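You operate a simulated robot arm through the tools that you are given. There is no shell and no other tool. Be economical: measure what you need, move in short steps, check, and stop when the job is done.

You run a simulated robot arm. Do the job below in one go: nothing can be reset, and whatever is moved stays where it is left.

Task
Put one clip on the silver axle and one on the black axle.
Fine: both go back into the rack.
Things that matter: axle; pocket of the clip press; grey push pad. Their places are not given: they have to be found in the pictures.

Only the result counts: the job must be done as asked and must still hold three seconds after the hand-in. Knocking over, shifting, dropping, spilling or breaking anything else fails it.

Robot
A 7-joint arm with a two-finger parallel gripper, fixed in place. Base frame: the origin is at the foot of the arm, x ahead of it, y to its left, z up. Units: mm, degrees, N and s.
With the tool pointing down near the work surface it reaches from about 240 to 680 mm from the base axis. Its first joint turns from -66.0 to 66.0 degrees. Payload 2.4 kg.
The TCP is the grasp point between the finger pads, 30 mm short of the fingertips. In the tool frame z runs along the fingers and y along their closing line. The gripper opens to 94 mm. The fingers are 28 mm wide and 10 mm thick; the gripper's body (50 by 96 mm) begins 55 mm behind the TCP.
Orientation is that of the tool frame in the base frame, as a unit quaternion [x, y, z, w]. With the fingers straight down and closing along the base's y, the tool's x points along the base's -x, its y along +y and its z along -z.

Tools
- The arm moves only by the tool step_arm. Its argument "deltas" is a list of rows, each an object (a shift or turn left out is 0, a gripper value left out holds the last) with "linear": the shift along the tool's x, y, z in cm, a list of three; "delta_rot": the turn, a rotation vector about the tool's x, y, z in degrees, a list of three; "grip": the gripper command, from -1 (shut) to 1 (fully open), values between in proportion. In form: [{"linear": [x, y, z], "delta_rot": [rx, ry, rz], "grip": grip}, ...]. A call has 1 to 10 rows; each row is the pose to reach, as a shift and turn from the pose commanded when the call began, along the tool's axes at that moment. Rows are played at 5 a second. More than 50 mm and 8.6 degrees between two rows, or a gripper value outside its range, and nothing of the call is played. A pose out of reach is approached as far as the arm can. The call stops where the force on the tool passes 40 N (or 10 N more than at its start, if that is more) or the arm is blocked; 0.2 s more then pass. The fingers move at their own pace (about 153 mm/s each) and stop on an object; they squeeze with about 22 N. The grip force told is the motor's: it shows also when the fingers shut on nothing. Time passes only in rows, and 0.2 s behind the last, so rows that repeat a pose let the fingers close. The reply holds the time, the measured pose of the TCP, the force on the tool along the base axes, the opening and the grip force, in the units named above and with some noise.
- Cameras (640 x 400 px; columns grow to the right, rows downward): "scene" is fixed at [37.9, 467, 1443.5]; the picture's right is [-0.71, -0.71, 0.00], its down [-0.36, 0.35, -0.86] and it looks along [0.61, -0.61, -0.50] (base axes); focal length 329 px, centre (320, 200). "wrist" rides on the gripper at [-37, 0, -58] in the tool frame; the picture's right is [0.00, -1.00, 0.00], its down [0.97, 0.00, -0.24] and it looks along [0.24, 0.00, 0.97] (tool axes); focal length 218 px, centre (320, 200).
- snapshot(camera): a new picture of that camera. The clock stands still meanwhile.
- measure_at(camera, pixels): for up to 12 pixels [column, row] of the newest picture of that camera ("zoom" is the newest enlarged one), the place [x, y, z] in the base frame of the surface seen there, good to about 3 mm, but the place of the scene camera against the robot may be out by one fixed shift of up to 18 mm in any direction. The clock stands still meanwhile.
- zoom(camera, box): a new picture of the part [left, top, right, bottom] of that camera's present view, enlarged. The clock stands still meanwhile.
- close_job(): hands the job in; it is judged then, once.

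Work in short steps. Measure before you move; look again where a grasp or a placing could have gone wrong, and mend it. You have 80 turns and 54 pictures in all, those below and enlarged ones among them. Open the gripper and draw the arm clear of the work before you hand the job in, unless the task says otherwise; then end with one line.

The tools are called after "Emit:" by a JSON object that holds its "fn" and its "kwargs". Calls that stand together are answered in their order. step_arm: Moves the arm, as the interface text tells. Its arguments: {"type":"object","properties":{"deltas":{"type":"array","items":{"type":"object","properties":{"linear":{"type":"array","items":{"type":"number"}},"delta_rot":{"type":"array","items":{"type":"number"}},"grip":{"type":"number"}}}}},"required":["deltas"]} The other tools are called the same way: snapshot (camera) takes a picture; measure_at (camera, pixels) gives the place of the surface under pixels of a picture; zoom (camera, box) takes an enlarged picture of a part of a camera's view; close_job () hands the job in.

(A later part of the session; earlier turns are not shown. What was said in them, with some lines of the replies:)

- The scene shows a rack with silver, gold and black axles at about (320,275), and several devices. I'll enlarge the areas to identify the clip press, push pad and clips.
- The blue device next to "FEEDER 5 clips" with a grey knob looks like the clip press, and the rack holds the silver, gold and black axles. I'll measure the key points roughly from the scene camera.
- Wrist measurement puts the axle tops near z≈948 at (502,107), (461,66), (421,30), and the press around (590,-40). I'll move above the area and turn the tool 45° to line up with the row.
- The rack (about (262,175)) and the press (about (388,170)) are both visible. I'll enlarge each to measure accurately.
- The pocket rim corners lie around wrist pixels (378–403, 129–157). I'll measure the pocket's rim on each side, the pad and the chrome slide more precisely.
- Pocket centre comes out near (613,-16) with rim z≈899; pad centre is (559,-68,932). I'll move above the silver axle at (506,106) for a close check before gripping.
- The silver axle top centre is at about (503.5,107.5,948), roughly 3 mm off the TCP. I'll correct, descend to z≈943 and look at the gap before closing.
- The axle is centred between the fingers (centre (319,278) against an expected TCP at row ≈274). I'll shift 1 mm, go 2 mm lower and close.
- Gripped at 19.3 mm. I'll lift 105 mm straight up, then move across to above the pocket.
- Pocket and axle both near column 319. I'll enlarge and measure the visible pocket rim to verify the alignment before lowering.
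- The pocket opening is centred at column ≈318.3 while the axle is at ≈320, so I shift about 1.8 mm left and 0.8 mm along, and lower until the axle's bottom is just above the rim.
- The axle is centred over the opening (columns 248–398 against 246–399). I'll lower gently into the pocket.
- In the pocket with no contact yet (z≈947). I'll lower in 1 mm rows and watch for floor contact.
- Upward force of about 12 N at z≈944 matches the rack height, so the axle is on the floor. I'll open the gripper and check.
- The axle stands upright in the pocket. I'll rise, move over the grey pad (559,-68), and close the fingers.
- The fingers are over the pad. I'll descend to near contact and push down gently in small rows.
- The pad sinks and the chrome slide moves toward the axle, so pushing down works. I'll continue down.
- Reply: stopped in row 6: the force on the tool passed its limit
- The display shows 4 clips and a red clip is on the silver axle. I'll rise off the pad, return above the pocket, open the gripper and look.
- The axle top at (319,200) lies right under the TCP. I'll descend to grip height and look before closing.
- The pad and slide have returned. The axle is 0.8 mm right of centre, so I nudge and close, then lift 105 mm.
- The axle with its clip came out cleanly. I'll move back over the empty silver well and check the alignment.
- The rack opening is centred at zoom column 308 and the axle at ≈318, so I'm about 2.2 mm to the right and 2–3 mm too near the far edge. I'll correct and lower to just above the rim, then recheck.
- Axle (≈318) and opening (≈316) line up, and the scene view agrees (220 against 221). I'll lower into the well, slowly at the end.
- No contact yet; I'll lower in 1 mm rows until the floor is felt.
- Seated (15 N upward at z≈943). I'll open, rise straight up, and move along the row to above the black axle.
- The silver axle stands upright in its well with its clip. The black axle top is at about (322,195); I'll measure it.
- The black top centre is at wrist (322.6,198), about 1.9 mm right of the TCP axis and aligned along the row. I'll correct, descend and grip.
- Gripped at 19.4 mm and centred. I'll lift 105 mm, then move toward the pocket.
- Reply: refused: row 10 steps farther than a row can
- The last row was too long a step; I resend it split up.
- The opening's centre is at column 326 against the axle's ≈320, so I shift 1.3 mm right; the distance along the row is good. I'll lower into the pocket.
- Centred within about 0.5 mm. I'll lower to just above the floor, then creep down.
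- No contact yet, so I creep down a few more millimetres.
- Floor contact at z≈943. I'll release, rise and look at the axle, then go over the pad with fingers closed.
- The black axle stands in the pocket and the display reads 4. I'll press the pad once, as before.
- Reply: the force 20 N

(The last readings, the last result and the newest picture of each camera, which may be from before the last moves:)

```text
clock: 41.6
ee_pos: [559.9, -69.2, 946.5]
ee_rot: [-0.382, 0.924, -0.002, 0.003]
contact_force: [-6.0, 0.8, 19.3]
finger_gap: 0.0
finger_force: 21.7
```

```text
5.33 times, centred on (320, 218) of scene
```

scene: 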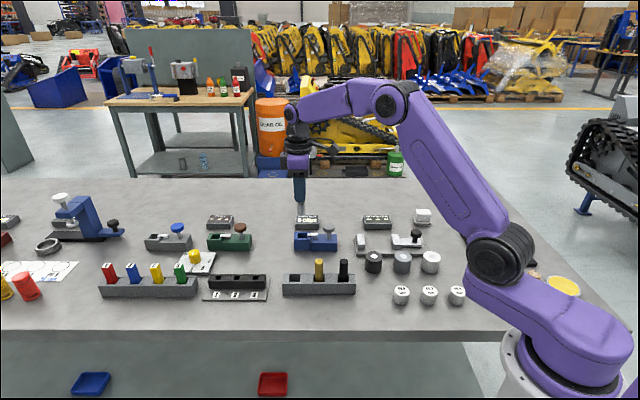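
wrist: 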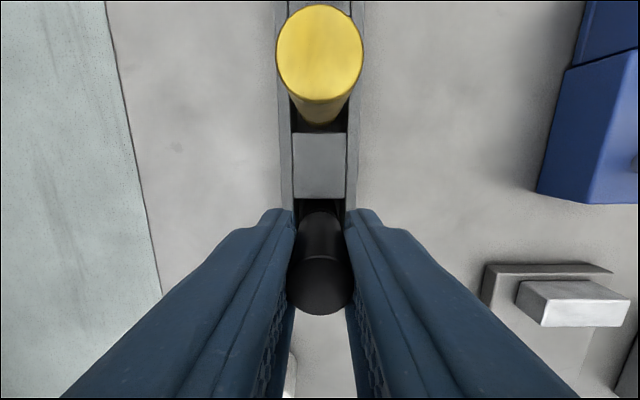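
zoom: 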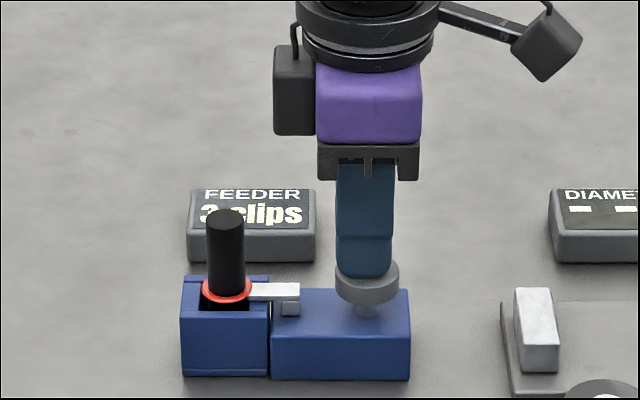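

The display shows 3 clips and the clip is on the black axle. I'll rise, return above the pocket and open.

Emit:
{"fn": "step_arm", "kwargs": {"deltas": [{"linear": [0, 0, -2]}, {"linear": [0, 0, -5]}, {"linear": [0, 0, -9.0]}, {"linear": [-3.6, 0, -9.7], "grip": 0.3}, {"linear": [-7.2, 0, -9.7], "grip": 0.3}, {"linear": [-7.2, 0, -9.7], "grip": 0.3}]}}

Emit:
{"fn": "zoom", "kwargs": {"camera": "wrist", "box": [270, 140, 370, 240]}}

```text
clock: 43.0
ee_pos: [610.9, -17.4, 1044.7]
ee_rot: [-0.382, 0.924, -0.001, 0.001]
contact_force: [-0.3, -0.1, 0.4]
finger_gap: 61.2
finger_force: 0.1
```

```text
4.00 times, centred on (320, 190) of wrist
```

zoom: 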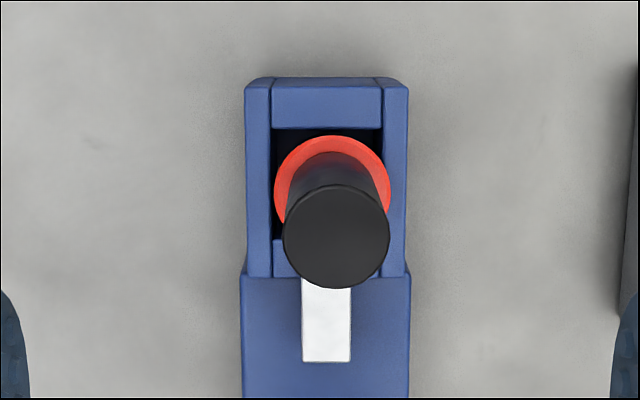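

The axle top is at wrist (323.8,199), 2.7 mm to the right. I'll correct, descend, grip, and lift.

Emit:
{"fn": "step_arm", "kwargs": {"deltas": [{"linear": [0.05, -0.27, 3]}, {"linear": [0.05, -0.27, 6]}, {"linear": [0.05, -0.27, 8.5]}, {"linear": [0.05, -0.27, 9.9]}, {"linear": [0.05, -0.27, 9.9]}, {"linear": [0.05, -0.27, 9.9], "grip": -0.3}, {"linear": [0.05, -0.27, 9.9], "grip": -1}, {"linear": [0.05, -0.27, 9.9], "grip": -1}, {"linear": [0.05, -0.27, 9.9], "grip": -1}]}}

Emit:
{"fn": "snapshot", "kwargs": {"camera": "wrist"}}

```text
clock: 45.0
ee_pos: [613.6, -20.8, 945.2]
ee_rot: [-0.384, 0.923, 0.0, 0.003]
contact_force: [-0.5, -0.3, 0.5]
finger_gap: 19.5
finger_force: 21.9
```

```text
10 pictures are left
```

wrist: 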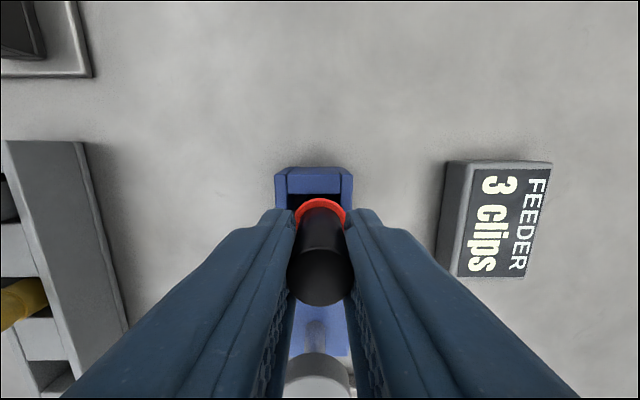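

Gripped. I'll lift 105 mm and go back above the black axle's well.

Emit:
{"fn": "step_arm", "kwargs": {"deltas": [{"linear": [0, 0, -2]}, {"linear": [0, 0, -6]}, {"linear": [0, 0, -10.5]}, {"linear": [2.6, 4.1, -10.5]}, {"linear": [5.2, 8.2, -10.5]}, {"linear": [7.8, 12.4, -10.5]}, {"linear": [10.5, 16.6, -10.5]}, {"linear": [10.5, 16.6, -9]}, {"linear": [10.5, 16.6, -7]}, {"linear": [10.5, 16.6, -7]}]}}

Emit:
{"fn": "zoom", "kwargs": {"camera": "wrist", "box": [270, 130, 370, 230]}}

```text
clock: 47.2
ee_pos: [420.2, 23.3, 1013.4]
ee_rot: [-0.383, 0.924, -0.001, 0.003]
contact_force: [0.5, 0.0, -1.9]
finger_gap: 19.4
finger_force: 21.7
```

```text
4.00 times, centred on (320, 180) of wrist
```

zoom: 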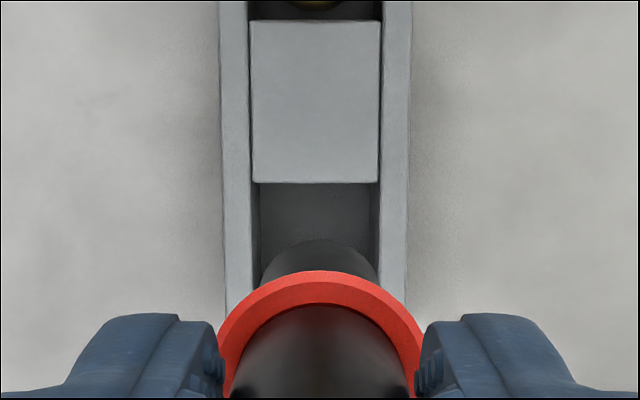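

Opening centre is at column 315 against the axle's 320, i.e. 1 mm right; along the row it is within about 1 mm. I'll correct and lower to just above the rim.

Emit:
{"fn": "step_arm", "kwargs": {"deltas": [{"linear": [0.08, 0.1, 0.5]}, {"linear": [0.08, 0.1, 2.0]}, {"linear": [0.08, 0.1, 2.8]}, {"linear": [0.08, 0.1, 2.8]}]}}

Emit:
{"fn": "zoom", "kwargs": {"camera": "wrist", "box": [270, 130, 370, 230]}}

Emit:
{"fn": "zoom", "kwargs": {"camera": "scene", "box": [270, 225, 360, 305]}}

```text
clock: 48.2
ee_pos: [418.6, 22.3, 986.1]
ee_rot: [-0.383, 0.924, -0.001, 0.003]
contact_force: [0.0, -0.6, -1.6]
finger_gap: 19.4
finger_force: 22.3
```

```text
4.00 times, centred on (320, 180) of wrist
```

zoom: 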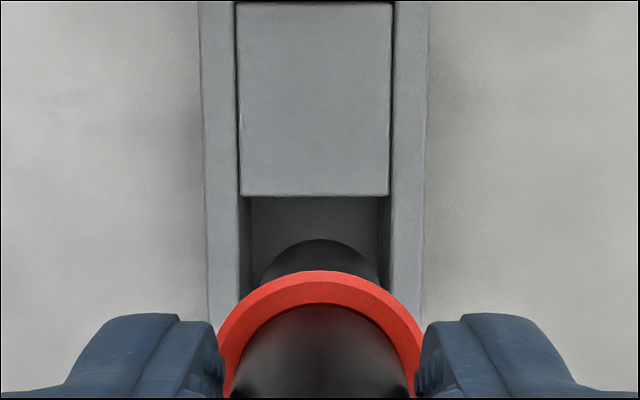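

```text
5.00 times, centred on (315, 265) of scene
```

zoom: 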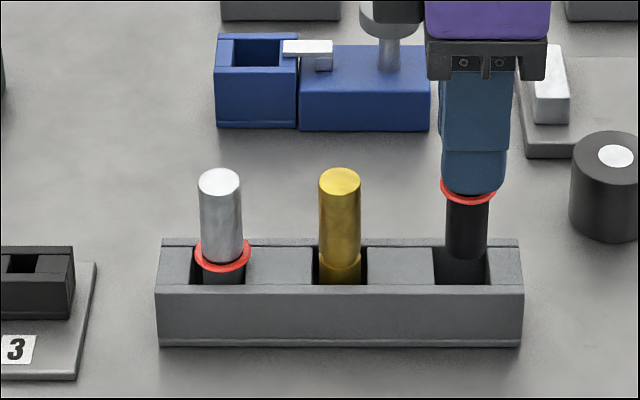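

In the scene view the axle (≈466) sits a bit right of the well's centre (≈462), and the wrist view shows it 1 mm off sideways. I'll nudge both by 0.8 mm and lower to just above the floor.

Emit:
{"fn": "step_arm", "kwargs": {"deltas": [{"linear": [-0.08, 0.08, 0]}, {"linear": [-0.08, 0.08, 0.8]}, {"linear": [-0.08, 0.08, 1.6]}, {"linear": [-0.08, 0.08, 2.4]}, {"linear": [-0.08, 0.08, 3.2]}, {"linear": [-0.08, 0.08, 3.6]}, {"linear": [-0.08, 0.08, 3.8]}, {"linear": [-0.08, 0.08, 3.8]}]}}

```text
clock: 50.0
ee_pos: [418.8, 24.5, 948.2]
ee_rot: [-0.383, 0.924, -0.001, 0.003]
contact_force: [0.4, 0.1, -1.7]
finger_gap: 19.3
finger_force: 22.1
```

Still free at z≈948. I creep down to floor contact.

Emit:
{"fn": "step_arm", "kwargs": {"deltas": [{"linear": [0, 0, 0.1]}, {"linear": [0, 0, 0.2]}, {"linear": [0, 0, 0.3]}, {"linear": [0, 0, 0.4]}, {"linear": [0, 0, 0.4]}]}}

```text
clock: 51.2
ee_pos: [420.3, 24.6, 943.6]
ee_rot: [-0.382, 0.924, -0.002, 0.003]
contact_force: [-3.4, 2.8, 16.5]
finger_gap: 19.2
finger_force: 21.5
```

Floor contact at z≈944. I'll release, rise straight up and clear away, then check.

Emit:
{"fn": "step_arm", "kwargs": {"deltas": [{"linear": [0, 0, -0.05], "grip": -0.4}, {"linear": [0, 0, -0.05], "grip": 0.3}, {"linear": [0, 0, -0.05], "grip": 0.3}, {"linear": [0, 0, -3]}, {"linear": [0, 0, -7]}, {"linear": [0, 0, -11]}, {"linear": [0, 0, -15.5]}, {"linear": [0, 0, -20]}, {"linear": [0, 0, -20]}]}}

Emit:
{"fn": "zoom", "kwargs": {"camera": "scene", "box": [270, 205, 360, 305]}}

Emit:
{"fn": "snapshot", "kwargs": {"camera": "wrist"}}

```text
clock: 53.2
ee_pos: [418.9, 26.7, 1143.6]
ee_rot: [-0.382, 0.924, -0.001, 0.002]
contact_force: [-0.9, -0.3, -0.1]
finger_gap: 61.1
finger_force: 0.0
```

```text
4.00 times, centred on (315, 255) of scene
```

zoom: 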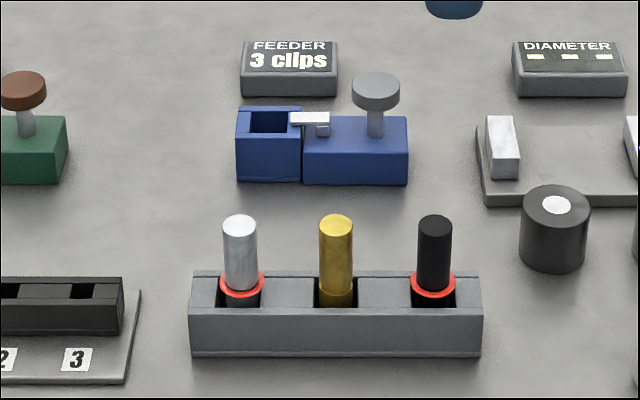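

```text
5 pictures are left
```

wrist: 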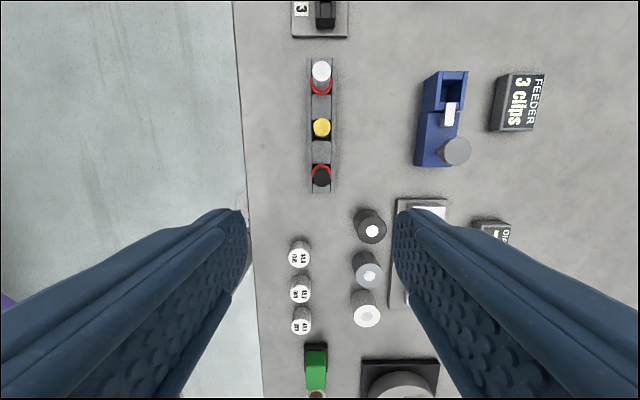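

Both the silver and the black axle stand in their wells with one clip each, and the display reads 3. The gripper is open and clear, so I hand in.

Emit:
{"fn": "close_job", "kwargs": {}}

```text
The job is handed in.
```

The silver and black axles each have one clip and are back in their own wells in the rack; the gripper is open and clear, and the job is handed in.
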